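You operate a simulated robot arm through the tools that you are given. There is no shell and no other tool. Be economical: measure what you need, move in short steps, check, and stop when the job is done.

Carry out the task below with a simulated two-armed robot. There is one attempt and no reset: what you move stays moved.

## Task
Hang up the long blue pillowcase; small grey cone into the small yellow bin, light off, stop to 20 cm.
Fine: over the steel rail; the cone stands on the bench; the table's light; the black stop slides along the rule. Set down upright: what you pick out.

It is judged by the outcome, as a careful person would: the job done as asked, and still so three seconds after it is handed in. It fails if anything else is knocked over, pushed out of place, dropped, spilled or broken.

## Robot
Two 7-joint arms with fingered hands on one trunk, on a base that drives. Base frame: it is fixed to the floor where the robot stands at the start and does not move with it; the origin is under the middle of the robot, x ahead of it, y to its left, z up; the surface under the hand at the start is at about z = 0.84. Readings come in m, rad, newtons and seconds.
The left shoulder is at the start at [0.07, 0.149, 1.085], the right one opposite. With the tool pointing down near the work surface each hand reaches from about 0.44 to 0.8 m from the robot's upright axis, wherever it stands, measured 20 degrees to its own side. Places, roughly: black stop [0.2, 0.3, 0.8]; green switch [0.3, 1, 0.8]; inside of the small yellow bin [0.7, 1.5, 0.8]; small blue cone, small grey cone [0.5, 1.5, 0.75]; steel rail [0.5, 2.2, 1.1]; table dial [0.3, 0.8, 0.7]. Payload 3.6 kg a hand.
Tool frame (each hand has its own): the origin (TCP) lies between the finger pads and is the grasp point; the fingertips stand 0.025 m ahead of it; z points along the fingers, y is the line along which they close. Largest opening 0.088 m; the body of the gripper starts 0.029 m behind the TCP. The gripper is a hand of 4 fingers: y runs from the thumb to the fingers, the wrist lies at [-0.013, -0.097, -0.162] in the tool frame, and closing takes about 1.5 s.
Orientation is that of the tool frame in the base frame, as a unit quaternion [x, y, z, w]. With the fingers straight down and the wrist toward the robot, the tool's x, y and z point along [0, 1, 0], [1, 0, 0] and [0, 0, -1] of the base frame.

## Interface
- The arms move only by the tool nudge_tool. It takes "left_targets", "right_targets" or both (then of equal length, played together; a hand with none holds still); each is a list of rows, each a list of 6 numbers: the shift along the base's x, y, z in units of 300 mm (1.0 is 300 mm), then the turn, a rotation vector about the base's x, y, z in units of 90 degrees (1.0 is 90 degrees). In form: [[x, y, z, ax, ay, az], ...]. A call has 1 to 10 rows; each row is the pose to reach, as a shift and turn from the pose commanded when the call began. "left_gripper" and "right_gripper" are, for a hand that has rows, the closure, from 0 (fully open) to 1 (shut), set as the call begins (left out, the last holds). A call with a number of a shift or a turn outside -1 to 1 is refused whole. A row lasts 0.2 s, in which the tool goes at most 0.05 m and 0.15 rad; a call with a longer step from one row to the next is refused whole, and so is a gripper value outside its range. Where a pose cannot be reached the arm comes as near as it can. A force on the tool above 40 N (or 10 N above the force at the start of the call, whichever is more), or a blocked arm, ends the call early, and 0.2 s more pass. The fingers move at their own pace (about 0.045 m/s each) and stop on an object; they squeeze with about 29 N. The grip force told is the motor's: it shows also when the fingers shut on nothing. Time passes only in rows, and 0.2 s behind the last, so rows that repeat a pose let the fingers close. The reply holds the time, the measured pose of the TCP, the force on the tool along the base axes, the opening and the grip force, in the units named above and with some noise, with the torque about the TCP (base axes, N m) and any sound that the robot's microphone picked up.
- Cameras (640 x 400 px; columns grow to the right, rows downward): "scene" is now at [0.1117, 0.0509, 1.2957]; the picture's right is [0.64, -0.77, 0.00], its down [-0.57, -0.48, -0.67] and it looks along [0.52, 0.43, -0.74] (base axes); focal length 229 px, centre (320, 200). "left" rides on the left gripper at [-0.064, -0.083, -0.098] in its tool frame; the picture's right is [-0.62, -0.37, 0.69], its down [0.71, -0.63, 0.30] and it looks along [0.32, 0.68, 0.65] (tool axes); focal length 265 px, centre (320, 200). "right" rides on the right gripper at [0.064, -0.083, -0.098] in its tool frame; the picture's right is [-0.62, 0.37, -0.69], its down [-0.71, -0.63, 0.30] and it looks along [-0.32, 0.68, 0.65] (tool axes); focal length 265 px, centre (320, 200). There is no depth. A picture from a camera that has moved, and an enlarged one, comes with that camera's place and axes in the base frame and with its lens.
- snapshot(camera): a new picture of that camera. The clock stands still meanwhile.
- slide_trunk(by): slides the trunk up (or, below 0, down) by that many m; the arms and the scene camera ride with it, the base frame stays. It gives what a move gives, with no picture.
- steer(legs): drives the robot by 1 to 6 legs, each [ahead, left, turn to the left] in m, m and rad, along the robot's own axes; the way and the turn of a leg run together, so that a leg with both is an arc; at most 1.5 m and 3.142 rad a leg. The arms and the cameras ride along, it lands a little off, and it stops where it bumps. It gives what a move gives.
- curl_fingers(index, middle, ring, thumb_bend, thumb_turn, hand): sets how far each is bent, from 0 (flat) to 1 (curled in); at 0.3 the hand is open as for a grip, at 0.7 the pads meet at the TCP. One left out holds its place. A second passes; each finger stops where it meets its share of the squeeze, and holds until it gets a number again. A gripper value or a shape takes the hand back. It gives what a move gives, with no picture; readings hold the bend of each and the force on the fingers (four entries, about 0 where the hand has none), thumb and palm. thumb_turn goes from beside the hand (0) to across from the fingers (1), as for a grip.
- grasp_type(shape, hand): the hand has 4 fingers and takes this shape, open, in about a second: jaw (thumb against the fingers, like two jaws); tri (thumb and two fingers); tip (a fingertip pinch); poke (one finger out to press); point (the index stretched); flat (the hand flat); cup (the hand cupped); fist (a fist). The gripper value then closes the fingers along that shape, each until it touches; the sizes above hold for jaw. It gives what a move gives, with no picture.
- turn_head(pan, tilt): turns the head with the scene camera to pan (to the left, within 1.501 rad either way) and tilt (down, from -0.506 to 1.204), counted from straight ahead of the robot. It gives what a move gives.
- enlarge(camera, box): a new picture of the part [left, top, right, bottom] of that camera's present view, enlarged. The clock stands still meanwhile.
- job_done(): hands the job in; it is judged then, once.

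Work in short steps. Places have to be worked out from the pictures, the camera data and where the tool is seen: move nearer, look again, correct. Check each grasp and each placing, and mend what went wrong. You have 120 turns and 92 pictures in all, those below and enlarged ones among them. Open the grippers and draw the arms clear of the work before you hand the job in, unless the task says otherwise; then end with one line.

The tools are called after "Request:" by a JSON object that holds its "op" and its "data". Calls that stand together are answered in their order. nudge_tool: Moves the arms, as the interface text tells. Its arguments: {"type":"object","properties":{"left_targets":{"type":"array","items":{"type":"array","items":{"type":"number"}}},"left_gripper":{"type":"number"},"right_targets":{"type":"array","items":{"type":"array","items":{"type":"number"}}},"right_gripper":{"type":"number"}},"required":[]} The other tools are called the same way: slide_trunk (by) slides the trunk up or down; grasp_type (shape, hand) gives the hand a shape; curl_fingers (index, middle, ring, thumb_bend, thumb_turn, hand) moves the fingers one by one; steer (legs) drives the base; turn_head (pan, tilt) turns the head that bears the scene camera; snapshot (camera) takes a picture; enlarge (camera, box) takes an enlarged picture of a part of a camera's view; job_done () hands the job in.

At the start:

```text
time_s: 0.0
left_position: [0.3409, 0.4563, 1.065]
left_orientation: [0.708, 0.707, 0.0, 0.001]
left_wrist_force: [0.1, -0.4, -0.1]
left_moment: [-0.02, -0.04, 0.0]
left_finger_gap: 0.0876
left_grasp_force: 0.0
left_shape: jaw
left_bend: [0.3, 0.3, 0.3, 0.3, 0.98]
left_finger forces: [0.0, 0.0, 0.0, 0.1, 0.1, 0.0]
right_position: [0.4794, 0.0335, 1.1129]
right_orientation: [0.707, 0.708, -0.001, 0.0]
right_wrist_force: [-0.3, 0.3, -0.6]
right_moment: [0.04, 0.0, 0.02]
right_finger_gap: 0.0877
right_grasp_force: 0.0
right_shape: jaw
right_bend: [0.3, 0.3, 0.3, 0.3, 0.98]
right_finger forces: [0.0, 0.0, 0.0, 0.0, 0.0, 0.1]
trunk travel left (down, up): [-0.575, 0.365]
robot x, y, heading: [0.0006, 0.0002, -0.002]
head pan, tilt: [0.698, 0.833]
```

scene: 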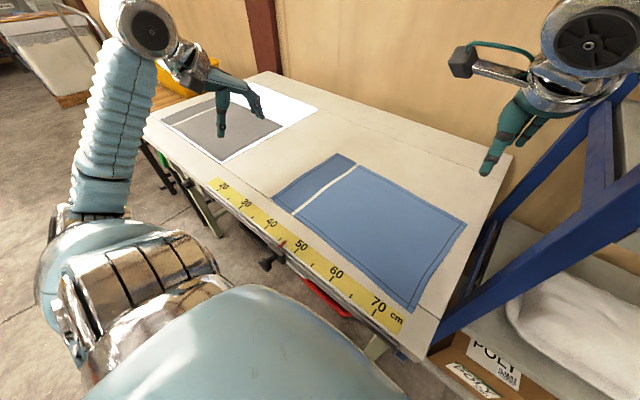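
right: 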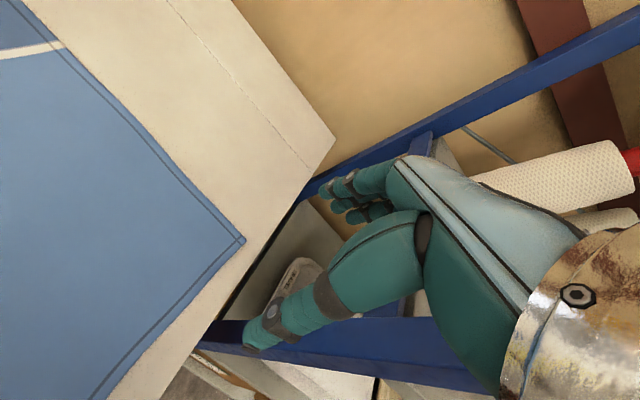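
left: 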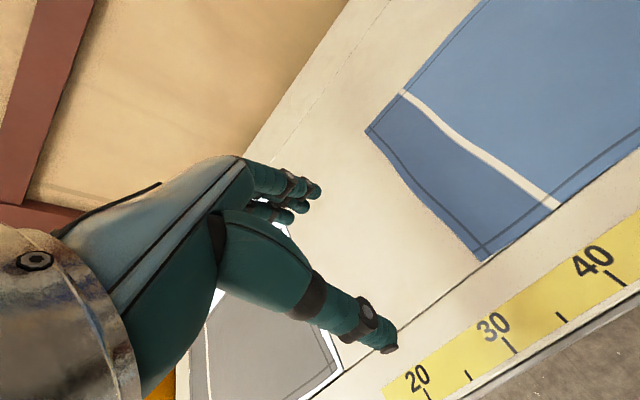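

The table carries a blue pillowcase, a grey one on a lit light panel and a rule along the front edge. I turn the head left to see the rest of the scene.

Request:
{"op": "turn_head", "data": {"pan": 1.4, "tilt": 0.5}}

Request:
{"op": "snapshot", "data": {"camera": "scene"}}

Request:
{"op": "turn_head", "data": {"pan": 0.9, "tilt": 1.1}}

Request:
{"op": "snapshot", "data": {"camera": "scene"}}

```text
time_s: 1.1
left_position: [0.3407, 0.4565, 1.0654]
left_orientation: [0.707, 0.707, -0.001, 0.0]
left_wrist_force: [-0.5, -0.2, 0.6]
left_moment: [-0.01, 0.03, 0.01]
left_finger_gap: 0.0876
left_grasp_force: 0.0
left_shape: jaw
left_bend: [0.3, 0.3, 0.3, 0.3, 0.98]
left_finger forces: [0.0, 0.0, 0.1, 0.0, 0.1, 0.0]
right_position: [0.481, 0.0341, 1.1121]
right_orientation: [0.707, 0.707, 0.001, 0.001]
right_wrist_force: [-0.1, 0.5, 0.9]
right_moment: [-0.02, -0.03, 0.02]
right_finger_gap: 0.0877
right_grasp_force: 0.2
right_shape: jaw
right_bend: [0.3, 0.3, 0.3, 0.3, 0.98]
right_finger forces: [0.0, 0.0, 0.1, 0.0, 0.0, 0.0]
trunk travel left (down, up): [-0.575, 0.365]
robot x, y, heading: [0.0027, -0.0011, 0.002]
head pan, tilt: [1.4, 0.499]
```

```text
88 pictures are left
camera scene: at [0.0667, 0.0897, 1.3243], right [0.99, -0.17, 0.0], down [-0.08, -0.47, -0.88], along [0.15, 0.86, -0.48], focal length 229 px, centre (320, 200)
```

scene: 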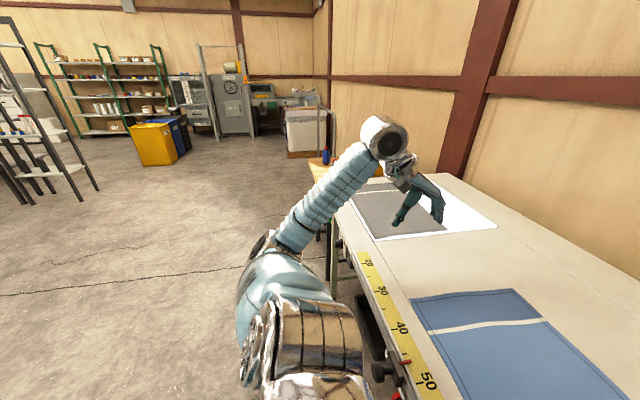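

```text
time_s: 2.1
left_position: [0.3412, 0.4569, 1.066]
left_orientation: [0.707, 0.707, 0.0, -0.001]
left_wrist_force: [-0.2, -0.9, -0.5]
left_moment: [-0.03, 0.02, -0.01]
left_finger_gap: 0.0878
left_grasp_force: 0.1
left_shape: jaw
left_bend: [0.3, 0.3, 0.3, 0.3, 0.98]
left_finger forces: [0.0, 0.0, 0.1, 0.0, 0.0, 0.0]
right_position: [0.4806, 0.0342, 1.1124]
right_orientation: [0.707, 0.707, 0.0, 0.0]
right_wrist_force: [0.0, 0.3, 0.3]
right_moment: [0.03, -0.01, -0.03]
right_finger_gap: 0.0876
right_grasp_force: 0.0
right_shape: jaw
right_bend: [0.3, 0.3, 0.3, 0.3, 0.98]
right_finger forces: [0.0, 0.1, 0.0, 0.1, 0.0, 0.1]
trunk travel left (down, up): [-0.575, 0.365]
robot x, y, heading: [-0.0016, 0.0032, -0.002]
head pan, tilt: [0.901, 1.1]
```

```text
87 pictures are left
camera scene: at [0.0901, 0.0495, 1.2767], right [0.78, -0.62, 0.0], down [-0.55, -0.7, -0.45], along [0.28, 0.36, -0.89], focal length 229 px, centre (320, 200)
```

scene: 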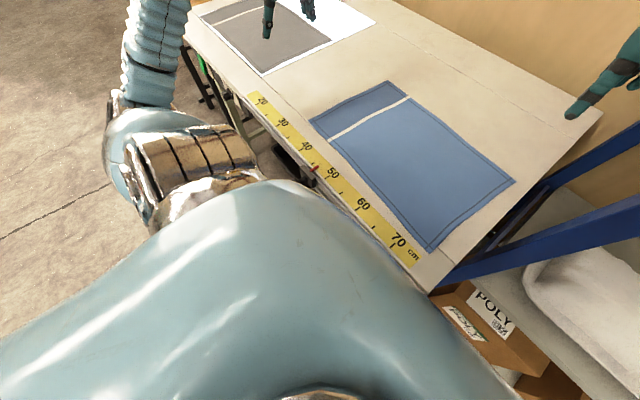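

I need the stop in detail: enlarging near the rule, around the red pointer.

Request:
{"op": "enlarge", "data": {"camera": "scene", "box": [190, 70, 450, 270]}}

Request:
{"op": "snapshot", "data": {"camera": "left"}}

```text
2.00 times, centred on (320, 170) of scene
camera zoom: at [0.0901, 0.0495, 1.2767], right [0.78, -0.62, 0.0], down [-0.55, -0.7, -0.45], along [0.28, 0.36, -0.89], focal length 459 px, centre (320, 260)
```

zoom: 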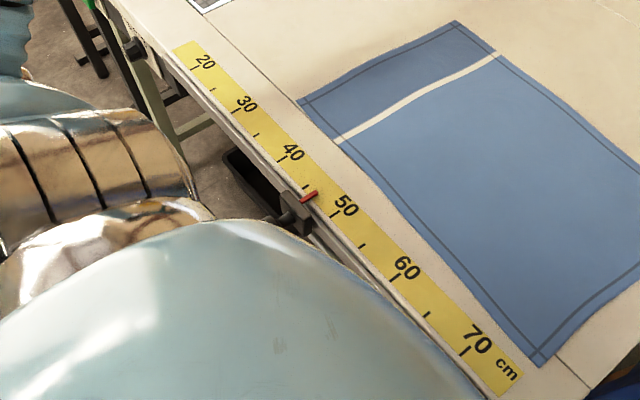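

```text
85 pictures are left
camera left: at [0.2569, 0.3918, 1.1652], right [-0.37, -0.62, -0.69], down [-0.63, 0.71, -0.3], along [0.68, 0.32, -0.65], focal length 265 px, centre (320, 200)
```

left: 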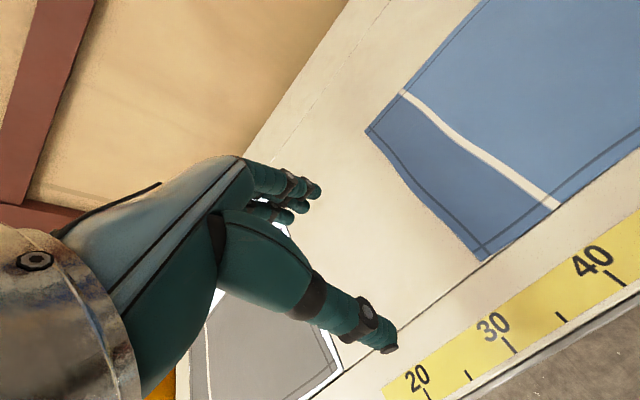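

The stop's red pointer reads about 46.5 cm; at y≈0.296, with the 20 cm tick at y≈0.562 (x≈0.275). It is too near the robot's axis to reach, so I back up 0.3 m and look again.

Request:
{"op": "steer", "data": {"legs": [[-0.3, 0, 0]]}}

Request:
{"op": "turn_head", "data": {"pan": 0.75, "tilt": 0.75}}

Request:
{"op": "snapshot", "data": {"camera": "scene"}}

```text
time_s: 6.5
left_position: [0.0419, 0.4537, 1.0657]
left_orientation: [0.708, 0.706, 0.001, -0.001]
left_wrist_force: [-0.1, -1.1, -0.5]
left_moment: [0.01, -0.02, 0.01]
left_finger_gap: 0.0874
left_grasp_force: 0.0
left_shape: jaw
left_bend: [0.3, 0.3, 0.3, 0.3, 0.98]
left_finger forces: [0.1, 0.0, 0.1, 0.1, 0.1, 0.0]
right_position: [0.1784, 0.0322, 1.1135]
right_orientation: [0.707, 0.707, 0.0, 0.001]
right_wrist_force: [-0.4, 0.5, -0.9]
right_moment: [-0.01, -0.01, 0.01]
right_finger_gap: 0.0877
right_grasp_force: 0.0
right_shape: jaw
right_bend: [0.3, 0.3, 0.3, 0.3, 0.98]
right_finger forces: [0.0, 0.0, 0.0, 0.0, 0.0, 0.0]
trunk travel left (down, up): [-0.575, 0.365]
robot x, y, heading: [-0.3021, -0.0011, 0.004]
head pan, tilt: [0.901, 1.1]
```

```text
time_s: 7.3
left_position: [0.041, 0.456, 1.0665]
left_orientation: [0.708, 0.707, -0.001, 0.0]
left_wrist_force: [0.5, 0.1, -0.2]
left_moment: [0.0, -0.01, -0.01]
left_finger_gap: 0.0877
left_grasp_force: 0.0
left_shape: jaw
left_bend: [0.3, 0.3, 0.3, 0.3, 0.98]
left_finger forces: [0.1, 0.0, 0.0, 0.0, 0.1, 0.0]
right_position: [0.1801, 0.0341, 1.113]
right_orientation: [0.707, 0.707, 0.0, 0.0]
right_wrist_force: [-0.3, 1.0, -0.3]
right_moment: [-0.01, 0.0, -0.01]
right_finger_gap: 0.0875
right_grasp_force: 0.0
right_shape: jaw
right_bend: [0.3, 0.3, 0.3, 0.3, 0.98]
right_finger forces: [0.0, 0.0, 0.0, 0.0, 0.0, 0.0]
trunk travel left (down, up): [-0.575, 0.365]
robot x, y, heading: [-0.2988, 0.0015, -0.003]
head pan, tilt: [0.75, 0.75]
```

```text
84 pictures are left
camera scene: at [-0.1893, 0.057, 1.3023], right [0.68, -0.73, 0.0], down [-0.5, -0.47, -0.73], along [0.53, 0.5, -0.68], focal length 229 px, centre (320, 200)
```

scene: 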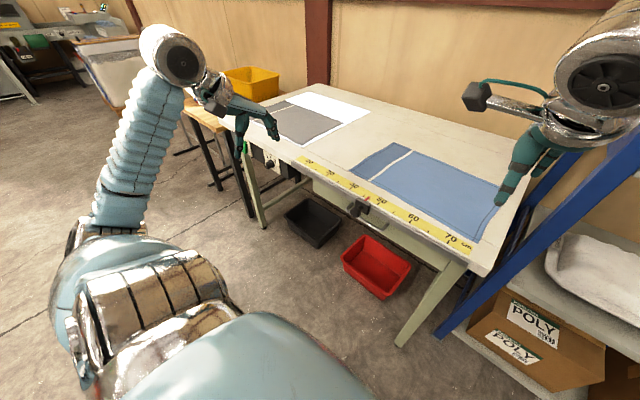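

Request:
{"op": "enlarge", "data": {"camera": "scene", "box": [220, 120, 480, 283]}}

Request:
{"op": "enlarge", "data": {"camera": "scene", "box": [170, 60, 330, 160]}}

```text
2.45 times, centred on (350, 202) of scene
camera zoom: at [-0.1893, 0.057, 1.3023], right [0.68, -0.73, 0.0], down [-0.5, -0.47, -0.73], along [0.53, 0.5, -0.68], focal length 563 px, centre (246, 196)
```

zoom: 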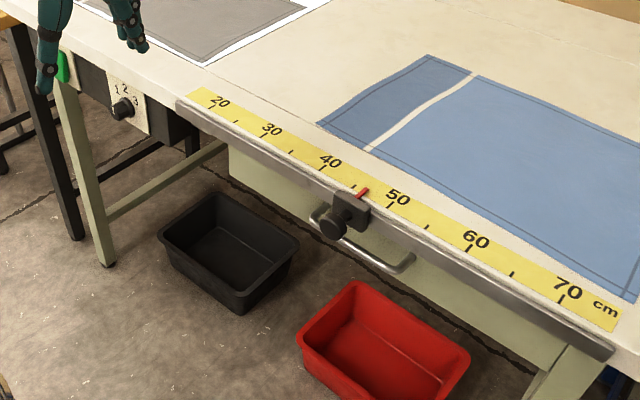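

```text
4.00 times, centred on (250, 110) of scene
camera zoom: at [-0.1893, 0.057, 1.3023], right [0.68, -0.73, 0.0], down [-0.5, -0.47, -0.73], along [0.53, 0.5, -0.68], focal length 917 px, centre (600, 560)
```

zoom: 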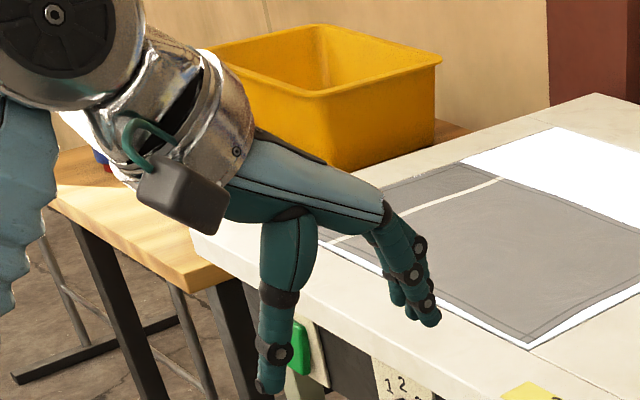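

The stop is a black block on a steel front rail with a knob facing me; plan: grip knob/block from above with the left hand closing along y, and slide +y. I drive left 0.2 m so the slide is well in reach.

Request:
{"op": "steer", "data": {"legs": [[0, 0.2, 0]]}}

Request:
{"op": "nudge_tool", "data": {"left_targets": [[0.03, -0.1, 0, 0, 0, 0.09], [0.06, -0.2, 0, 0, 0, 0.18], [0.09, -0.3, 0, 0, 0, 0.27], [0.12, -0.4, 0, 0, 0, 0.36], [0.15, -0.5, 0, 0, 0, 0.45], [0.2, -0.6, 0, 0, 0, 0.54], [0.25, -0.7, 0, 0, 0, 0.63], [0.3, -0.8, 0, 0, 0, 0.72], [0.35, -0.9, 0, 0, 0, 0.81], [0.4, -1.0, 0, 0, 0, 0.9]], "right_targets": [[0, -0.12, 0, 0, 0, 0], [0, -0.24, 0, 0, 0, 0], [0, -0.36, 0, 0, 0, 0], [0, -0.48, 0, 0, 0, 0], [0, -0.6, 0, 0, 0, 0], [0, -0.72, 0, 0, 0, 0], [0, -0.84, 0, 0, 0, 0], [0, -0.9, 0, 0, 0, 0], [0, -0.95, 0, 0, 0, 0], [0, -1, 0, 0, 0, 0]]}}

Request:
{"op": "snapshot", "data": {"camera": "left"}}

Request:
{"op": "snapshot", "data": {"camera": "scene"}}

```text
time_s: 10.5
left_position: [0.0406, 0.6557, 1.066]
left_orientation: [0.707, 0.707, 0.001, 0.0]
left_wrist_force: [0.2, -0.2, 0.5]
left_moment: [0.0, -0.04, 0.01]
left_finger_gap: 0.0879
left_grasp_force: 0.1
left_shape: jaw
left_bend: [0.3, 0.3, 0.3, 0.3, 0.98]
left_finger forces: [0.0, 0.0, 0.0, 0.0, 0.0, 0.1]
right_position: [0.1801, 0.2336, 1.1129]
right_orientation: [0.707, 0.707, 0.0, 0.0]
right_wrist_force: [-0.4, -0.6, 0.0]
right_moment: [0.0, -0.03, 0.01]
right_finger_gap: 0.0878
right_grasp_force: 0.0
right_shape: jaw
right_bend: [0.3, 0.3, 0.3, 0.3, 0.98]
right_finger forces: [0.0, 0.1, 0.1, 0.1, 0.0, 0.1]
trunk travel left (down, up): [-0.575, 0.365]
robot x, y, heading: [-0.303, 0.2039, 0.003]
head pan, tilt: [0.75, 0.75]
```

```text
time_s: 12.7
left_position: [0.1591, 0.3662, 1.0641]
left_orientation: [0.077, 0.997, -0.001, -0.001]
left_wrist_force: [0.9, 0.3, 0.0]
left_moment: [-0.01, 0.03, 0.02]
left_finger_gap: 0.0873
left_grasp_force: 0.1
left_shape: jaw
left_bend: [0.3, 0.3, 0.3, 0.3, 0.98]
left_finger forces: [0.1, 0.1, 0.1, 0.0, 0.1, 0.0]
left hand out of reach, approached as far as the arm can: row 10
right_position: [0.182, -0.0641, 1.1111]
right_orientation: [0.707, 0.707, -0.002, -0.001]
right_wrist_force: [0.3, 0.9, 0.7]
right_moment: [0.03, 0.02, 0.0]
right_finger_gap: 0.0877
right_grasp_force: 0.1
right_shape: jaw
right_bend: [0.3, 0.3, 0.3, 0.3, 0.98]
right_finger forces: [0.1, 0.0, 0.0, 0.1, 0.0, 0.1]
trunk travel left (down, up): [-0.575, 0.365]
robot x, y, heading: [-0.2995, 0.2022, 0.006]
head pan, tilt: [0.75, 0.75]
```

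```text
81 pictures are left
camera left: at [0.2107, 0.2732, 1.1624], right [0.55, -0.46, -0.69], down [-0.8, -0.51, -0.3], along [-0.22, 0.72, -0.65], focal length 265 px, centre (320, 200)
```

left: 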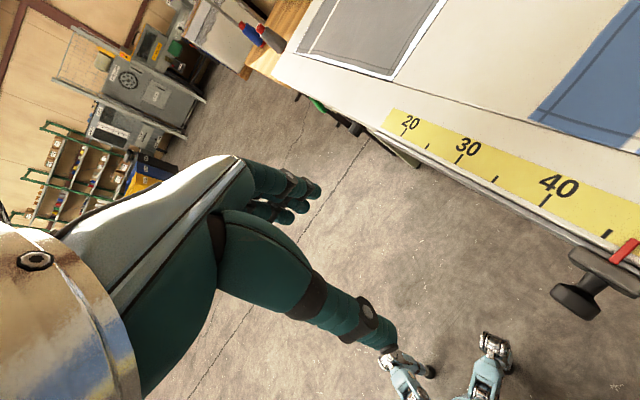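

```text
80 pictures are left
camera scene: at [-0.1859, 0.2601, 1.3021], right [0.68, -0.73, 0.0], down [-0.5, -0.47, -0.73], along [0.53, 0.5, -0.68], focal length 229 px, centre (320, 200)
```

scene: 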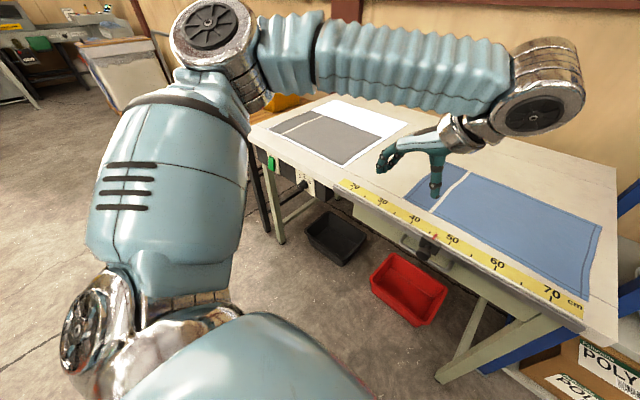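

The knob is at about (0.21, 0.294, 0.83), the rail edge at x≈0.257. I lower the hand over it in a first step and finish the turn.

Request:
{"op": "nudge_tool", "data": {"left_targets": [[0.06, -0.08, -0.1, 0, 0, 0.03], [0.12, -0.16, -0.22, 0, 0, 0.06], [0.18, -0.24, -0.34, 0, 0, 0.1], [0.18, -0.24, -0.42, 0, 0, 0.1], [0.18, -0.24, -0.5, 0, 0, 0.1]]}}

Request:
{"op": "snapshot", "data": {"camera": "left"}}

Request:
{"op": "enlarge", "data": {"camera": "scene", "box": [340, 140, 500, 240]}}

```text
time_s: 13.9
left_position: [0.1658, 0.3718, 0.9442]
left_orientation: [-0.001, 1.0, -0.001, 0.0]
left_wrist_force: [0.2, 0.0, 0.1]
left_moment: [-0.01, 0.01, -0.01]
left_finger_gap: 0.0877
left_grasp_force: 0.1
left_shape: jaw
left_bend: [0.3, 0.3, 0.3, 0.3, 0.98]
left_finger forces: [0.0, 0.0, 0.0, 0.0, 0.0, 0.0]
left hand out of reach, approached as far as the arm can: row 1, 2, 3, 4, 5
right_position: [0.1791, -0.0645, 1.1127]
right_orientation: [0.707, 0.707, 0.0, 0.0]
right_wrist_force: [1.0, -0.5, -0.6]
right_moment: [0.02, -0.02, 0.04]
right_finger_gap: 0.0874
right_grasp_force: 0.1
right_shape: jaw
right_bend: [0.3, 0.3, 0.3, 0.3, 0.98]
right_finger forces: [0.0, 0.1, 0.0, 0.1, 0.0, 0.0]
trunk travel left (down, up): [-0.575, 0.365]
robot x, y, heading: [-0.2968, 0.2026, 0.003]
head pan, tilt: [0.75, 0.75]
```

```text
79 pictures are left
camera left: at [0.2309, 0.2882, 1.0436], right [0.62, -0.37, -0.69], down [-0.71, -0.63, -0.3], along [-0.32, 0.68, -0.65], focal length 265 px, centre (320, 200)
```

left: 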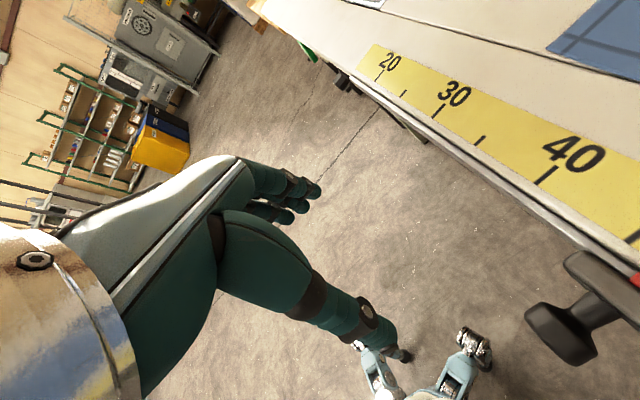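

```text
4.00 times, centred on (420, 190) of scene
camera zoom: at [-0.1899, 0.2602, 1.3024], right [0.68, -0.73, 0.0], down [-0.5, -0.47, -0.73], along [0.53, 0.5, -0.68], focal length 917 px, centre (-80, 240)
```

zoom: 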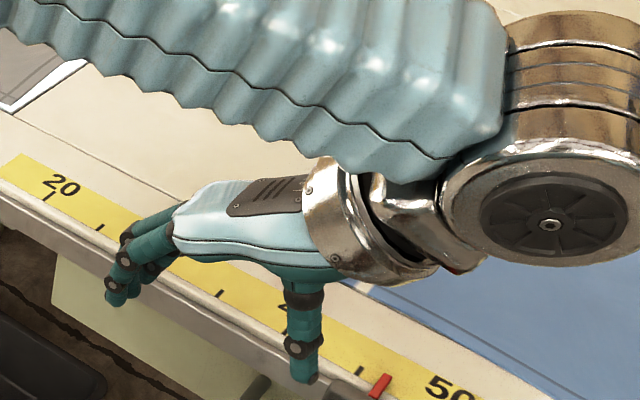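

The arm is limited toward -y in this pose, so I shift the base right 0.13 m, giving the arm room.

Request:
{"op": "steer", "data": {"legs": [[0, -0.13, 0]]}}

Request:
{"op": "nudge_tool", "data": {"left_targets": [[0.08, 0.08, 0, 0, 0, 0], [0.155, 0.175, 0, 0, 0, 0], [0.155, 0.175, -0.1, 0, 0, 0]]}}

Request:
{"op": "snapshot", "data": {"camera": "left"}}

Request:
{"op": "snapshot", "data": {"camera": "scene"}}

```text
time_s: 16.2
left_position: [0.1666, 0.24, 0.9446]
left_orientation: [0.001, 1.0, 0.0, 0.0]
left_wrist_force: [-0.7, 0.3, 0.5]
left_moment: [0.02, -0.04, -0.01]
left_finger_gap: 0.0878
left_grasp_force: 0.0
left_shape: jaw
left_bend: [0.3, 0.3, 0.3, 0.3, 0.98]
left_finger forces: [0.0, 0.1, 0.1, 0.0, 0.0, 0.0]
right_position: [0.179, -0.1952, 1.1134]
right_orientation: [0.707, 0.707, 0.001, 0.0]
right_wrist_force: [0.3, -0.2, 0.4]
right_moment: [0.0, 0.04, -0.03]
right_finger_gap: 0.0875
right_grasp_force: 0.1
right_shape: jaw
right_bend: [0.3, 0.3, 0.3, 0.3, 0.98]
right_finger forces: [0.0, 0.0, 0.1, 0.1, 0.1, 0.0]
trunk travel left (down, up): [-0.575, 0.365]
robot x, y, heading: [-0.3016, 0.0704, -0.005]
head pan, tilt: [0.75, 0.75]
```

```text
time_s: 17.0
left_position: [0.2154, 0.2937, 0.9137]
left_orientation: [0.0, 1.0, -0.001, 0.0]
left_wrist_force: [-0.8, -0.3, 0.6]
left_moment: [0.01, 0.02, -0.01]
left_finger_gap: 0.0878
left_grasp_force: 0.0
left_shape: jaw
left_bend: [0.3, 0.3, 0.3, 0.3, 0.98]
left_finger forces: [0.0, 0.0, 0.1, 0.0, 0.0, 0.1]
right_position: [0.1807, -0.1927, 1.1124]
right_orientation: [0.707, 0.707, -0.001, -0.001]
right_wrist_force: [-0.7, -0.1, 0.8]
right_moment: [-0.01, 0.02, 0.02]
right_finger_gap: 0.0876
right_grasp_force: 0.0
right_shape: jaw
right_bend: [0.3, 0.3, 0.3, 0.3, 0.98]
right_finger forces: [0.0, 0.0, 0.0, 0.0, 0.1, 0.0]
trunk travel left (down, up): [-0.575, 0.365]
robot x, y, heading: [-0.2973, 0.07, -0.005]
head pan, tilt: [0.75, 0.75]
```

```text
77 pictures are left
camera left: at [0.2783, 0.2114, 1.0134], right [0.62, -0.37, -0.69], down [-0.72, -0.63, -0.3], along [-0.32, 0.68, -0.65], focal length 265 px, centre (320, 200)
```

left: 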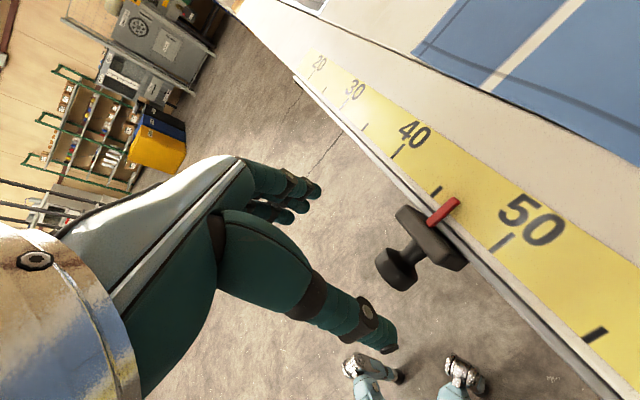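

```text
76 pictures are left
camera scene: at [-0.1879, 0.129, 1.3023], right [0.68, -0.73, 0.0], down [-0.5, -0.47, -0.73], along [0.53, 0.5, -0.68], focal length 229 px, centre (320, 200)
```

scene: 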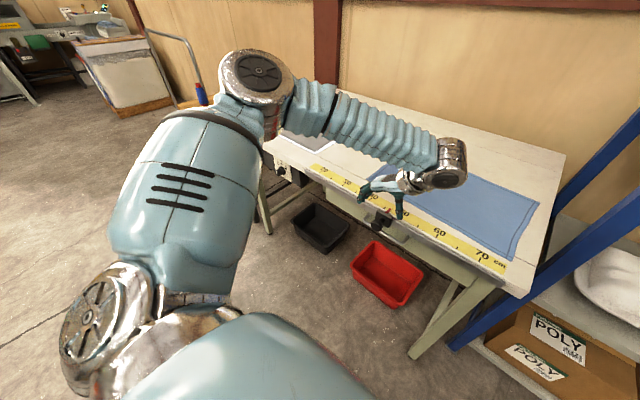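

Knob at about (0.214, 0.292, 0.835). I lower the TCP straight to z≈0.833 around the knob.

Request:
{"op": "nudge_tool", "data": {"left_targets": [[-0.015, 0, -0.07, 0, 0, 0], [-0.015, 0, -0.14, 0, 0, 0], [-0.015, 0, -0.21, 0, 0, 0], [-0.015, 0, -0.27, 0, 0, 0]]}}

Request:
{"op": "snapshot", "data": {"camera": "left"}}

```text
time_s: 18.0
left_position: [0.1993, 0.3066, 0.8426]
left_orientation: [0.002, 1.0, -0.002, 0.0]
left_wrist_force: [-0.3, 0.2, 0.6]
left_moment: [0.01, -0.01, 0.0]
left_finger_gap: 0.0875
left_grasp_force: 0.1
left_shape: jaw
left_bend: [0.3, 0.3, 0.3, 0.3, 0.98]
left_finger forces: [0.1, 0.0, 0.0, 0.0, 0.1, 0.0]
left hand out of reach, approached as far as the arm can: row 3, 4
right_position: [0.1795, -0.1926, 1.113]
right_orientation: [0.707, 0.707, 0.0, 0.001]
right_wrist_force: [0.0, -0.6, -0.2]
right_moment: [-0.01, 0.01, -0.03]
right_finger_gap: 0.0877
right_grasp_force: 0.1
right_shape: jaw
right_bend: [0.3, 0.3, 0.3, 0.3, 0.98]
right_finger forces: [0.0, 0.0, 0.0, 0.0, 0.1, 0.0]
trunk travel left (down, up): [-0.575, 0.365]
robot x, y, heading: [-0.3019, 0.0731, -0.003]
head pan, tilt: [0.75, 0.75]
```

```text
75 pictures are left
camera left: at [0.2631, 0.2241, 0.9421], right [0.62, -0.37, -0.69], down [-0.72, -0.63, -0.3], along [-0.32, 0.68, -0.66], focal length 265 px, centre (320, 200)
```

left: 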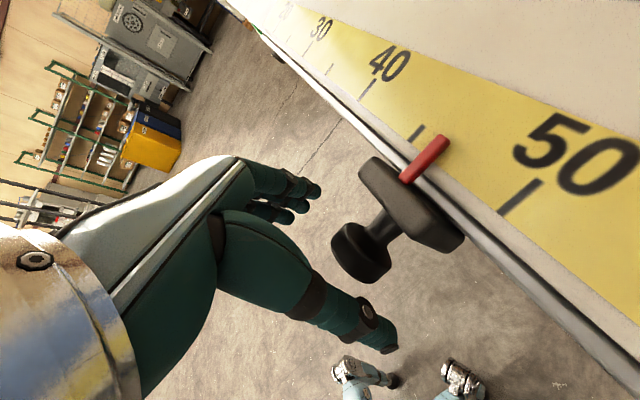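

The knob sits between thumb and fingers; I need about 1.5 cm lower, so I slide the trunk down, then close gently.

Request:
{"op": "slide_trunk", "data": {"by": -0.015}}

Request:
{"op": "nudge_tool", "data": {"left_targets": [[0, 0, 0, 0, 0, 0], [0, 0, 0, 0, 0, 0], [0, 0, 0, 0, 0, 0], [0, 0, 0, 0, 0, 0], [0, 0, 0, 0, 0, 0], [0, 0, 0, 0, 0, 0], [0, 0, 0, 0, 0, 0]], "left_gripper": 0.9}}

Request:
{"op": "snapshot", "data": {"camera": "left"}}

```text
time_s: 18.6
left_position: [0.1993, 0.3072, 0.8273]
left_orientation: [0.002, 1.0, -0.002, -0.001]
left_wrist_force: [0.7, 0.2, 0.2]
left_moment: [-0.01, 0.01, 0.04]
left_finger_gap: 0.0877
left_grasp_force: 0.2
left_shape: jaw
left_bend: [0.3, 0.3, 0.3, 0.3, 0.98]
left_finger forces: [0.1, 0.0, 0.0, 0.0, 0.1, 0.0]
right_position: [0.1789, -0.1935, 1.0977]
right_orientation: [0.707, 0.707, 0.0, 0.0]
right_wrist_force: [0.8, 0.4, 0.1]
right_moment: [0.0, 0.01, 0.01]
right_finger_gap: 0.0876
right_grasp_force: 0.1
right_shape: jaw
right_bend: [0.3, 0.3, 0.3, 0.3, 0.98]
right_finger forces: [0.1, 0.0, 0.0, 0.0, 0.1, 0.0]
trunk travel left (down, up): [-0.56, 0.38]
robot x, y, heading: [-0.2977, 0.0716, -0.0]
head pan, tilt: [0.75, 0.75]
```

```text
time_s: 20.2
left_position: [0.1985, 0.3068, 0.828]
left_orientation: [0.003, 1.0, -0.001, 0.002]
left_wrist_force: [-2.7, -1.9, 0.6]
left_moment: [0.0, -0.03, -0.02]
left_finger_gap: 0.0095
left_grasp_force: 0.0
left_shape: jaw
left_bend: [0.72, 0.64, 0.63, 0.73, 1.0]
left_finger forces: [0.0, 0.1, 0.2, 0.0, 2.0, 0.0]
right_position: [0.1783, -0.1929, 1.0989]
right_orientation: [0.707, 0.707, 0.0, 0.0]
right_wrist_force: [-0.2, -0.6, -0.1]
right_moment: [-0.01, -0.01, 0.0]
right_finger_gap: 0.0878
right_grasp_force: 0.0
right_shape: jaw
right_bend: [0.3, 0.3, 0.3, 0.3, 0.98]
right_finger forces: [0.0, 0.1, 0.0, 0.1, 0.0, 0.1]
trunk travel left (down, up): [-0.56, 0.38]
robot x, y, heading: [-0.3001, 0.069, 0.0]
head pan, tilt: [0.75, 0.75]
```

```text
74 pictures are left
camera left: at [0.2625, 0.2235, 0.9278], right [0.62, -0.37, -0.69], down [-0.72, -0.63, -0.3], along [-0.32, 0.68, -0.66], focal length 265 px, centre (320, 200)
```

left: 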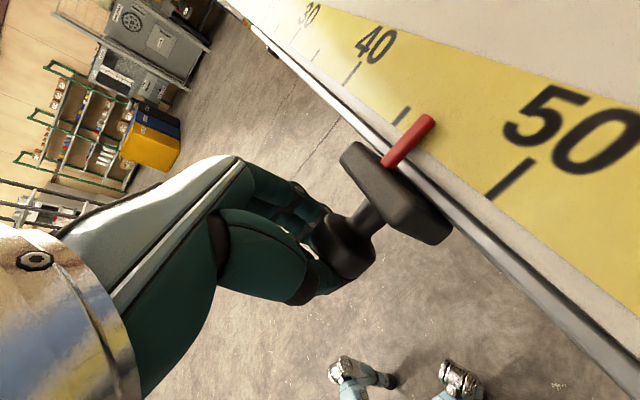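

The thumb closed just in front of the knob (TCP x too small). I open, and shift +x by 2 cm before closing again.

Request:
{"op": "nudge_tool", "data": {"left_targets": [[0, 0, 0, 0, 0, 0], [0, 0, 0, 0, 0, 0], [0, 0, 0, 0, 0, 0], [0, 0, 0, 0, 0, 0], [0, 0, 0, 0, 0, 0], [0, 0, 0, 0, 0, 0], [0, 0, 0, 0, 0, 0], [0.03, 0, 0, 0, 0, 0], [0.06, 0, 0, 0, 0, 0]], "left_gripper": 0}}

Request:
{"op": "snapshot", "data": {"camera": "left"}}

```text
time_s: 22.2
left_position: [0.2119, 0.3132, 0.8332]
left_orientation: [0.002, 1.0, -0.002, 0.002]
left_wrist_force: [0.7, 0.4, 0.1]
left_moment: [-0.02, 0.01, 0.01]
left_finger_gap: 0.0875
left_grasp_force: 0.0
left_shape: jaw
left_bend: [0.3, 0.3, 0.3, 0.3, 0.98]
left_finger forces: [0.1, 0.0, 0.0, 0.0, 0.0, 0.0]
left hand out of reach, approached as far as the arm can: row 8, 9
right_position: [0.1794, -0.1924, 1.0979]
right_orientation: [0.707, 0.707, 0.0, 0.0]
right_wrist_force: [-0.4, -0.7, 0.2]
right_moment: [0.01, -0.01, 0.02]
right_finger_gap: 0.0875
right_grasp_force: 0.0
right_shape: jaw
right_bend: [0.3, 0.3, 0.3, 0.3, 0.98]
right_finger forces: [0.0, 0.0, 0.1, 0.0, 0.0, 0.0]
trunk travel left (down, up): [-0.56, 0.38]
robot x, y, heading: [-0.2977, 0.0726, 0.001]
head pan, tilt: [0.75, 0.75]
```

```text
73 pictures are left
camera left: at [0.2747, 0.2305, 0.9327], right [0.62, -0.37, -0.69], down [-0.72, -0.63, -0.3], along [-0.32, 0.68, -0.66], focal length 265 px, centre (320, 200)
```

left: 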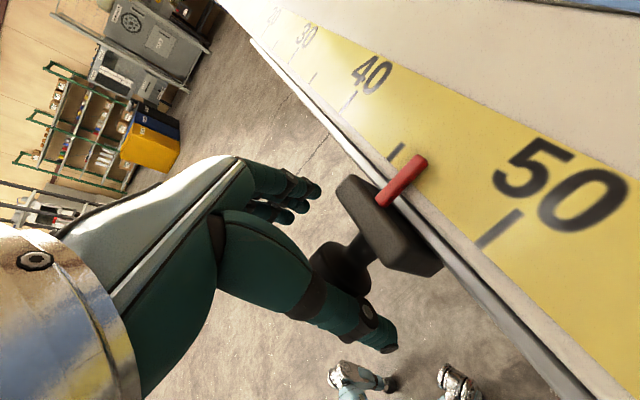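

TCP x is now 0.212; the thumb is just on the -y side of the knob. Closing again.

Request:
{"op": "nudge_tool", "data": {"left_targets": [[0, 0, 0, 0, 0, 0], [0, 0, 0, 0, 0, 0], [0, 0, 0, 0, 0, 0], [0, 0, 0, 0, 0, 0], [0, 0, 0, 0, 0, 0], [0, 0, 0, 0, 0, 0], [0, 0, 0, 0, 0, 0], [0, 0, 0, 0, 0, 0]], "left_gripper": 0.9}}

Request:
{"op": "snapshot", "data": {"camera": "left"}}

```text
time_s: 24.0
left_position: [0.2101, 0.3135, 0.8322]
left_orientation: [0.001, 1.0, -0.002, -0.002]
left_wrist_force: [-7.0, -0.8, -14.2]
left_moment: [0.08, 0.06, 0.11]
left_finger_gap: 0.0141
left_grasp_force: 29.0
left_shape: jaw
left_bend: [0.73, 0.72, 0.7, 0.76, 1.0]
left_finger forces: [17.8, 5.8, 0.1, 0.0, 26.2, 0.1]
right_position: [0.1798, -0.1922, 1.097]
right_orientation: [0.707, 0.707, -0.001, 0.001]
right_wrist_force: [-0.6, 0.8, 0.1]
right_moment: [-0.02, 0.0, 0.0]
right_finger_gap: 0.0873
right_grasp_force: 0.0
right_shape: jaw
right_bend: [0.3, 0.3, 0.3, 0.3, 0.98]
right_finger forces: [0.0, 0.0, 0.1, 0.1, 0.0, 0.0]
trunk travel left (down, up): [-0.56, 0.38]
robot x, y, heading: [-0.3006, 0.0682, 0.005]
head pan, tilt: [0.75, 0.75]
```

```text
72 pictures are left
camera left: at [0.2744, 0.231, 0.9307], right [0.62, -0.37, -0.69], down [-0.72, -0.63, -0.3], along [-0.32, 0.68, -0.66], focal length 265 px, centre (320, 200)
```

left: 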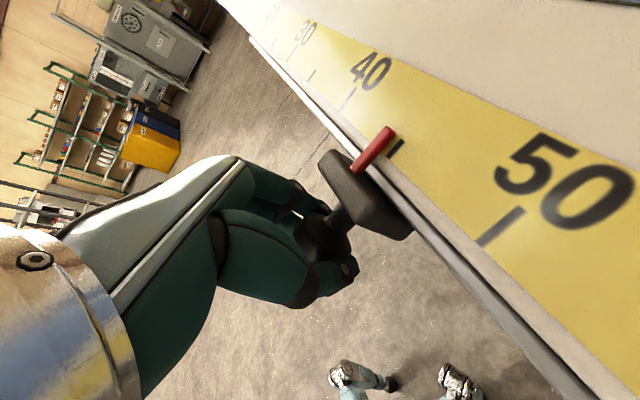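

Gripped (29 N), and the stop already slid freely to ~44.5 cm. I pull +y 0.20 m now.

Request:
{"op": "nudge_tool", "data": {"left_targets": [[0, 0.067, 0, 0, 0, 0], [0, 0.134, 0, 0, 0, 0], [0, 0.2, 0, 0, 0, 0], [0, 0.267, 0, 0, 0, 0], [0, 0.334, 0, 0, 0, 0], [0, 0.4, 0, 0, 0, 0], [0, 0.467, 0, 0, 0, 0], [0, 0.534, 0, 0, 0, 0], [0, 0.6, 0, 0, 0, 0], [0, 0.667, 0, 0, 0, 0]]}}

Request:
{"op": "snapshot", "data": {"camera": "left"}}

```text
time_s: 26.2
left_position: [0.2111, 0.5145, 0.8304]
left_orientation: [0.001, 1.0, -0.002, -0.001]
left_wrist_force: [-9.6, -1.4, -14.9]
left_moment: [0.02, 0.17, 0.14]
left_finger_gap: 0.014
left_grasp_force: 29.2
left_shape: jaw
left_bend: [0.73, 0.72, 0.7, 0.76, 1.0]
left_finger forces: [18.9, 7.1, 0.0, 0.1, 25.6, 0.0]
right_position: [0.1793, -0.1909, 1.0989]
right_orientation: [0.707, 0.707, -0.001, 0.001]
right_wrist_force: [0.1, 0.1, 0.2]
right_moment: [-0.01, 0.04, 0.04]
right_finger_gap: 0.0876
right_grasp_force: 0.1
right_shape: jaw
right_bend: [0.3, 0.3, 0.3, 0.3, 0.98]
right_finger forces: [0.0, 0.1, 0.0, 0.1, 0.1, 0.0]
trunk travel left (down, up): [-0.56, 0.38]
robot x, y, heading: [-0.3018, 0.0758, 0.004]
head pan, tilt: [0.75, 0.75]
```

```text
71 pictures are left
camera left: at [0.2747, 0.4323, 0.9307], right [0.62, -0.37, -0.69], down [-0.72, -0.63, -0.3], along [-0.32, 0.68, -0.66], focal length 265 px, centre (320, 200)
```

left: 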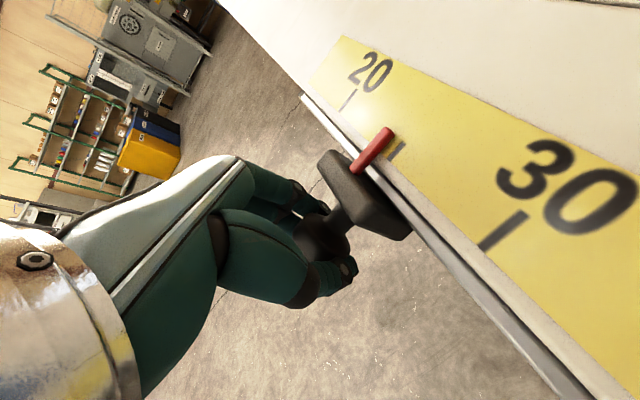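

Pointer is now near 24.4 (allowing for parallax). I move a further 0.04 m and inspect enlarged.

Request:
{"op": "nudge_tool", "data": {"left_targets": [[0, 0.05, 0, 0, 0, 0], [0, 0.1, 0, 0, 0, 0], [0, 0.133, 0, 0, 0, 0]]}}

Request:
{"op": "enlarge", "data": {"camera": "left", "box": [260, 20, 500, 170]}}

Request:
{"op": "enlarge", "data": {"camera": "scene", "box": [270, 130, 430, 230]}}

```text
time_s: 27.0
left_position: [0.211, 0.5551, 0.8312]
left_orientation: [0.001, 1.0, -0.002, -0.001]
left_wrist_force: [-12.1, -3.0, -17.6]
left_moment: [0.03, 0.18, 0.14]
left_finger_gap: 0.014
left_grasp_force: 29.0
left_shape: jaw
left_bend: [0.73, 0.72, 0.7, 0.76, 1.0]
left_finger forces: [19.4, 7.3, 0.1, 0.1, 26.4, 0.1]
right_position: [0.1799, -0.1907, 1.0982]
right_orientation: [0.707, 0.707, 0.0, 0.001]
right_wrist_force: [-0.5, 0.6, 0.0]
right_moment: [0.0, -0.03, 0.02]
right_finger_gap: 0.0877
right_grasp_force: 0.1
right_shape: jaw
right_bend: [0.3, 0.3, 0.3, 0.3, 0.98]
right_finger forces: [0.0, 0.1, 0.1, 0.1, 0.0, 0.0]
trunk travel left (down, up): [-0.56, 0.38]
robot x, y, heading: [-0.2994, 0.0721, 0.001]
head pan, tilt: [0.75, 0.75]
```

```text
2.67 times, centred on (380, 95) of left
camera zoom: at [0.2748, 0.4715, 0.9309], right [0.62, -0.37, -0.69], down [-0.72, -0.63, -0.3], along [-0.32, 0.68, -0.66], focal length 708 px, centre (160, 480)
```

zoom: 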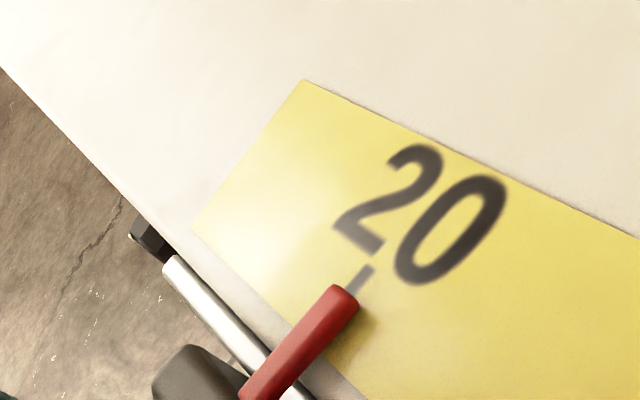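

```text
4.00 times, centred on (350, 180) of scene
camera zoom: at [-0.1891, 0.13, 1.2873], right [0.68, -0.73, 0.0], down [-0.5, -0.47, -0.73], along [0.54, 0.5, -0.68], focal length 917 px, centre (200, 280)
```

zoom: 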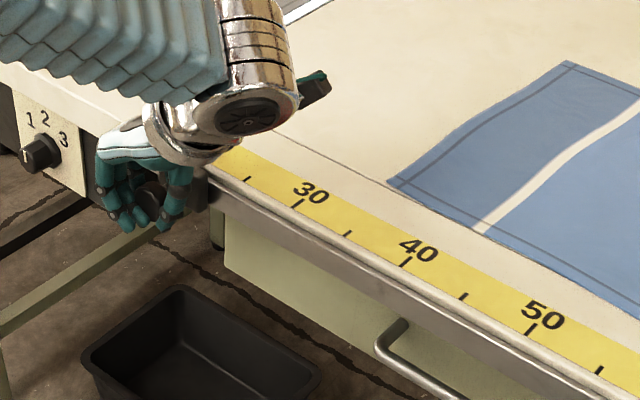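

By ray calculation the pointer reads 20.0–20.4 depending on its height, so I want a view from right above. I open, lift and shift so the hand camera is over y≈0.56.

Request:
{"op": "nudge_tool", "data": {"left_targets": [[0, 0, 0, 0, 0, 0], [0, 0, 0, 0, 0, 0], [0, 0, 0, 0, 0, 0], [0, 0, 0, 0, 0, 0], [0, 0, 0, 0, 0, 0], [0, 0, 0, 0, 0, 0], [0, 0, 0.12, 0, 0, 0], [0, 0, 0.24, 0, 0, 0], [0, 0.14, 0.36, 0, 0, 0], [0, 0.28, 0.4, 0, 0, 0]], "left_gripper": 0}}

Request:
{"op": "snapshot", "data": {"camera": "left"}}

```text
refused: row 9 steps farther than a row can; nothing moved
```

```text
68 pictures are left
camera left: at [0.2748, 0.4715, 0.9309], right [0.62, -0.37, -0.69], down [-0.72, -0.63, -0.3], along [-0.32, 0.68, -0.66], focal length 265 px, centre (320, 200)
```

left: 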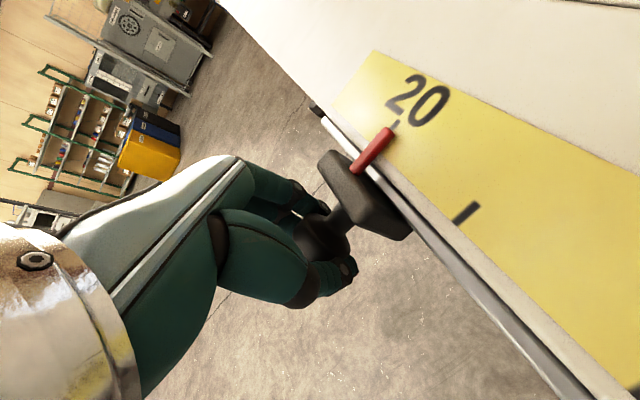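

Row step was too long; I repeat with smaller steps, looking only afterwards.

Request:
{"op": "nudge_tool", "data": {"left_targets": [[0, 0, 0, 0, 0, 0], [0, 0, 0, 0, 0, 0], [0, 0, 0, 0, 0, 0], [0, 0, 0, 0, 0, 0], [0, 0, 0, 0, 0, 0], [0, 0, 0.1, 0, 0, 0], [0, 0, 0.2, 0, 0, 0], [0, 0.1, 0.3, 0, 0, 0], [0, 0.2, 0.37, 0, 0, 0], [0, 0.29, 0.4, 0, 0, 0]], "left_gripper": 0}}

Request:
{"op": "enlarge", "data": {"camera": "left", "box": [480, 200, 640, 300]}}

```text
time_s: 29.2
left_position: [0.2103, 0.6398, 0.9539]
left_orientation: [0.001, 1.0, -0.001, 0.0]
left_wrist_force: [0.0, 0.2, 0.5]
left_moment: [0.02, -0.01, -0.01]
left_finger_gap: 0.0877
left_grasp_force: 0.1
left_shape: jaw
left_bend: [0.3, 0.3, 0.3, 0.3, 0.98]
left_finger forces: [0.1, 0.1, 0.0, 0.0, 0.0, 0.1]
right_position: [0.1806, -0.1935, 1.0977]
right_orientation: [0.707, 0.707, -0.002, -0.001]
right_wrist_force: [0.7, -0.2, 0.0]
right_moment: [-0.01, 0.02, -0.04]
right_finger_gap: 0.0877
right_grasp_force: 0.1
right_shape: jaw
right_bend: [0.3, 0.3, 0.3, 0.3, 0.98]
right_finger forces: [0.0, 0.1, 0.1, 0.0, 0.0, 0.0]
trunk travel left (down, up): [-0.56, 0.38]
robot x, y, heading: [-0.3023, 0.0713, 0.003]
head pan, tilt: [0.75, 0.75]
```

```text
4.00 times, centred on (560, 250) of left
camera zoom: at [0.2748, 0.5569, 1.0527], right [0.62, -0.37, -0.69], down [-0.72, -0.63, -0.3], along [-0.32, 0.68, -0.66], focal length 1062 px, centre (-640, 0)
```

zoom: 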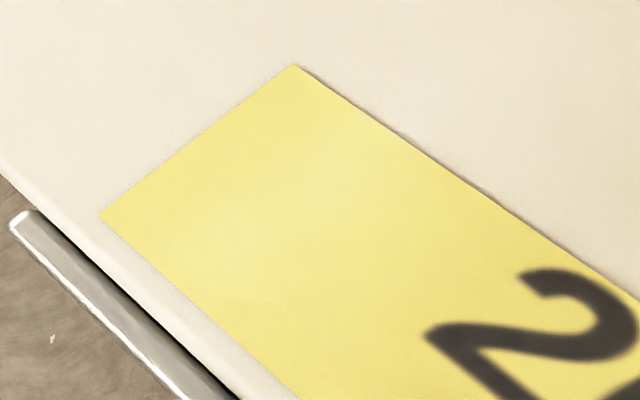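

Request:
{"op": "enlarge", "data": {"camera": "left", "box": [480, 270, 640, 370]}}

```text
4.00 times, centred on (560, 320) of left
camera zoom: at [0.2748, 0.5569, 1.0527], right [0.62, -0.37, -0.69], down [-0.72, -0.63, -0.3], along [-0.32, 0.68, -0.66], focal length 1062 px, centre (-640, -280)
```

zoom: 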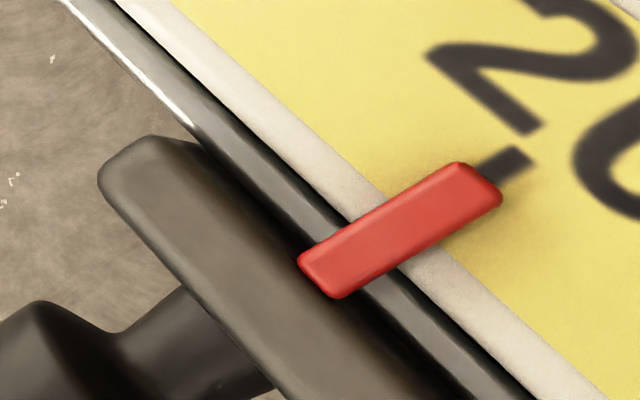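

The pointer axis lines up with the 20 tick to within half a mm. Next the light: I raise the hand, and drive left to see the green switch and dial on the table front.

Request:
{"op": "nudge_tool", "data": {"left_targets": [[-0.08, 0, 0.1, 0, 0, -0.09], [-0.16, 0, 0.2, 0, 0, -0.18], [-0.24, 0, 0.3, 0, 0, -0.27], [-0.3, 0, 0.35, 0, 0, -0.36], [-0.3, 0, 0.35, 0, 0, -0.45], [-0.3, 0, 0.35, 0, 0, -0.54], [-0.3, 0, 0.35, 0, 0, -0.63], [-0.3, 0, 0.35, 0, 0, -0.72], [-0.3, 0, 0.35, 0, 0, -0.81], [-0.3, 0, 0.35, 0, 0, -0.9]]}}

Request:
{"op": "steer", "data": {"legs": [[0, 0.6, 0]]}}

Request:
{"op": "turn_head", "data": {"pan": 0.35, "tilt": 0.7}}

Request:
{"op": "snapshot", "data": {"camera": "scene"}}

```text
time_s: 31.4
left_position: [0.1205, 0.6383, 1.0575]
left_orientation: [0.652, 0.758, -0.002, 0.001]
left_wrist_force: [0.0, -0.1, -0.1]
left_moment: [0.01, -0.03, 0.03]
left_finger_gap: 0.0875
left_grasp_force: 0.1
left_shape: jaw
left_bend: [0.3, 0.3, 0.3, 0.3, 0.98]
left_finger forces: [0.1, 0.0, 0.0, 0.0, 0.0, 0.1]
right_position: [0.179, -0.1928, 1.0978]
right_orientation: [0.707, 0.707, 0.001, 0.0]
right_wrist_force: [0.6, -0.5, 0.6]
right_moment: [0.01, 0.03, -0.02]
right_finger_gap: 0.0878
right_grasp_force: 0.1
right_shape: jaw
right_bend: [0.3, 0.3, 0.3, 0.3, 0.98]
right_finger forces: [0.0, 0.1, 0.1, 0.0, 0.1, 0.0]
trunk travel left (down, up): [-0.56, 0.38]
robot x, y, heading: [-0.2985, 0.072, -0.001]
head pan, tilt: [0.75, 0.75]
```

```text
time_s: 39.6
left_position: [0.1223, 1.244, 1.0567]
left_orientation: [0.651, 0.759, -0.002, -0.001]
left_wrist_force: [0.1, 0.5, 0.5]
left_moment: [0.01, -0.03, 0.0]
left_finger_gap: 0.0877
left_grasp_force: 0.1
left_shape: jaw
left_bend: [0.3, 0.3, 0.3, 0.3, 0.98]
left_finger forces: [0.0, 0.1, 0.1, 0.0, 0.1, 0.0]
right_position: [0.1793, 0.4112, 1.0973]
right_orientation: [0.707, 0.708, 0.0, 0.0]
right_wrist_force: [0.0, -0.2, -1.0]
right_moment: [0.01, 0.03, -0.01]
right_finger_gap: 0.0874
right_grasp_force: 0.1
right_shape: jaw
right_bend: [0.3, 0.3, 0.3, 0.3, 0.98]
right_finger forces: [0.1, 0.1, 0.1, 0.0, 0.1, 0.0]
trunk travel left (down, up): [-0.56, 0.38]
robot x, y, heading: [-0.299, 0.6788, -0.001]
head pan, tilt: [0.75, 0.75]
```

```text
time_s: 40.4
left_position: [0.1225, 1.2448, 1.0574]
left_orientation: [0.651, 0.759, -0.002, -0.001]
left_wrist_force: [0.6, 0.3, -0.1]
left_moment: [0.04, -0.02, 0.01]
left_finger_gap: 0.0874
left_grasp_force: 0.0
left_shape: jaw
left_bend: [0.3, 0.3, 0.3, 0.3, 0.98]
left_finger forces: [0.1, 0.0, 0.0, 0.0, 0.1, 0.1]
right_position: [0.1795, 0.412, 1.0977]
right_orientation: [0.707, 0.707, 0.0, 0.001]
right_wrist_force: [0.0, 0.3, -0.1]
right_moment: [0.02, 0.03, 0.0]
right_finger_gap: 0.0876
right_grasp_force: 0.1
right_shape: jaw
right_bend: [0.3, 0.3, 0.3, 0.3, 0.98]
right_finger forces: [0.0, 0.1, 0.0, 0.0, 0.0, 0.0]
trunk travel left (down, up): [-0.56, 0.38]
robot x, y, heading: [-0.2998, 0.6761, -0.004]
head pan, tilt: [0.351, 0.7]
```

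```text
65 pictures are left
camera scene: at [-0.1697, 0.707, 1.2916], right [0.34, -0.94, 0.0], down [-0.6, -0.22, -0.76], along [0.72, 0.26, -0.64], focal length 229 px, centre (320, 200)
```

scene: 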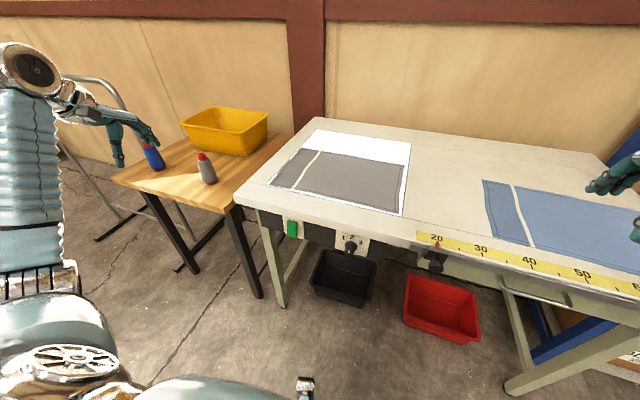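

Request:
{"op": "enlarge", "data": {"camera": "scene", "box": [250, 195, 410, 295]}}

Request:
{"op": "enlarge", "data": {"camera": "scene", "box": [60, 70, 300, 220]}}

```text
4.00 times, centred on (330, 245) of scene
camera zoom: at [-0.1697, 0.707, 1.2916], right [0.34, -0.94, 0.0], down [-0.6, -0.22, -0.76], along [0.72, 0.26, -0.64], focal length 917 px, centre (280, 20)
```

zoom: 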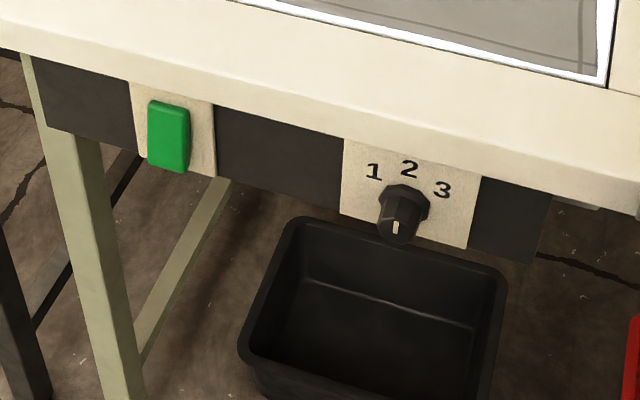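

```text
2.67 times, centred on (180, 145) of scene
camera zoom: at [-0.1697, 0.707, 1.2916], right [0.34, -0.94, 0.0], down [-0.6, -0.22, -0.76], along [0.72, 0.26, -0.64], focal length 611 px, centre (693, 347)
```

zoom: 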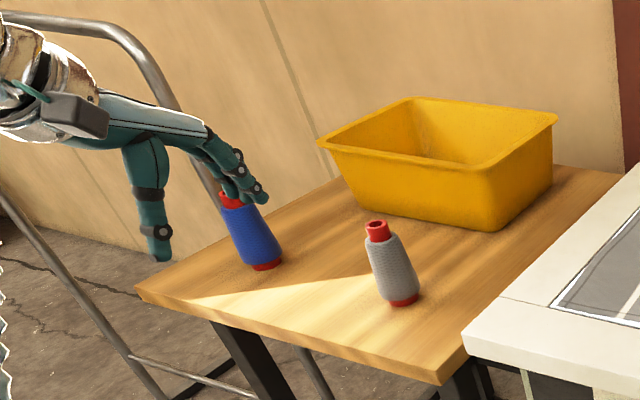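

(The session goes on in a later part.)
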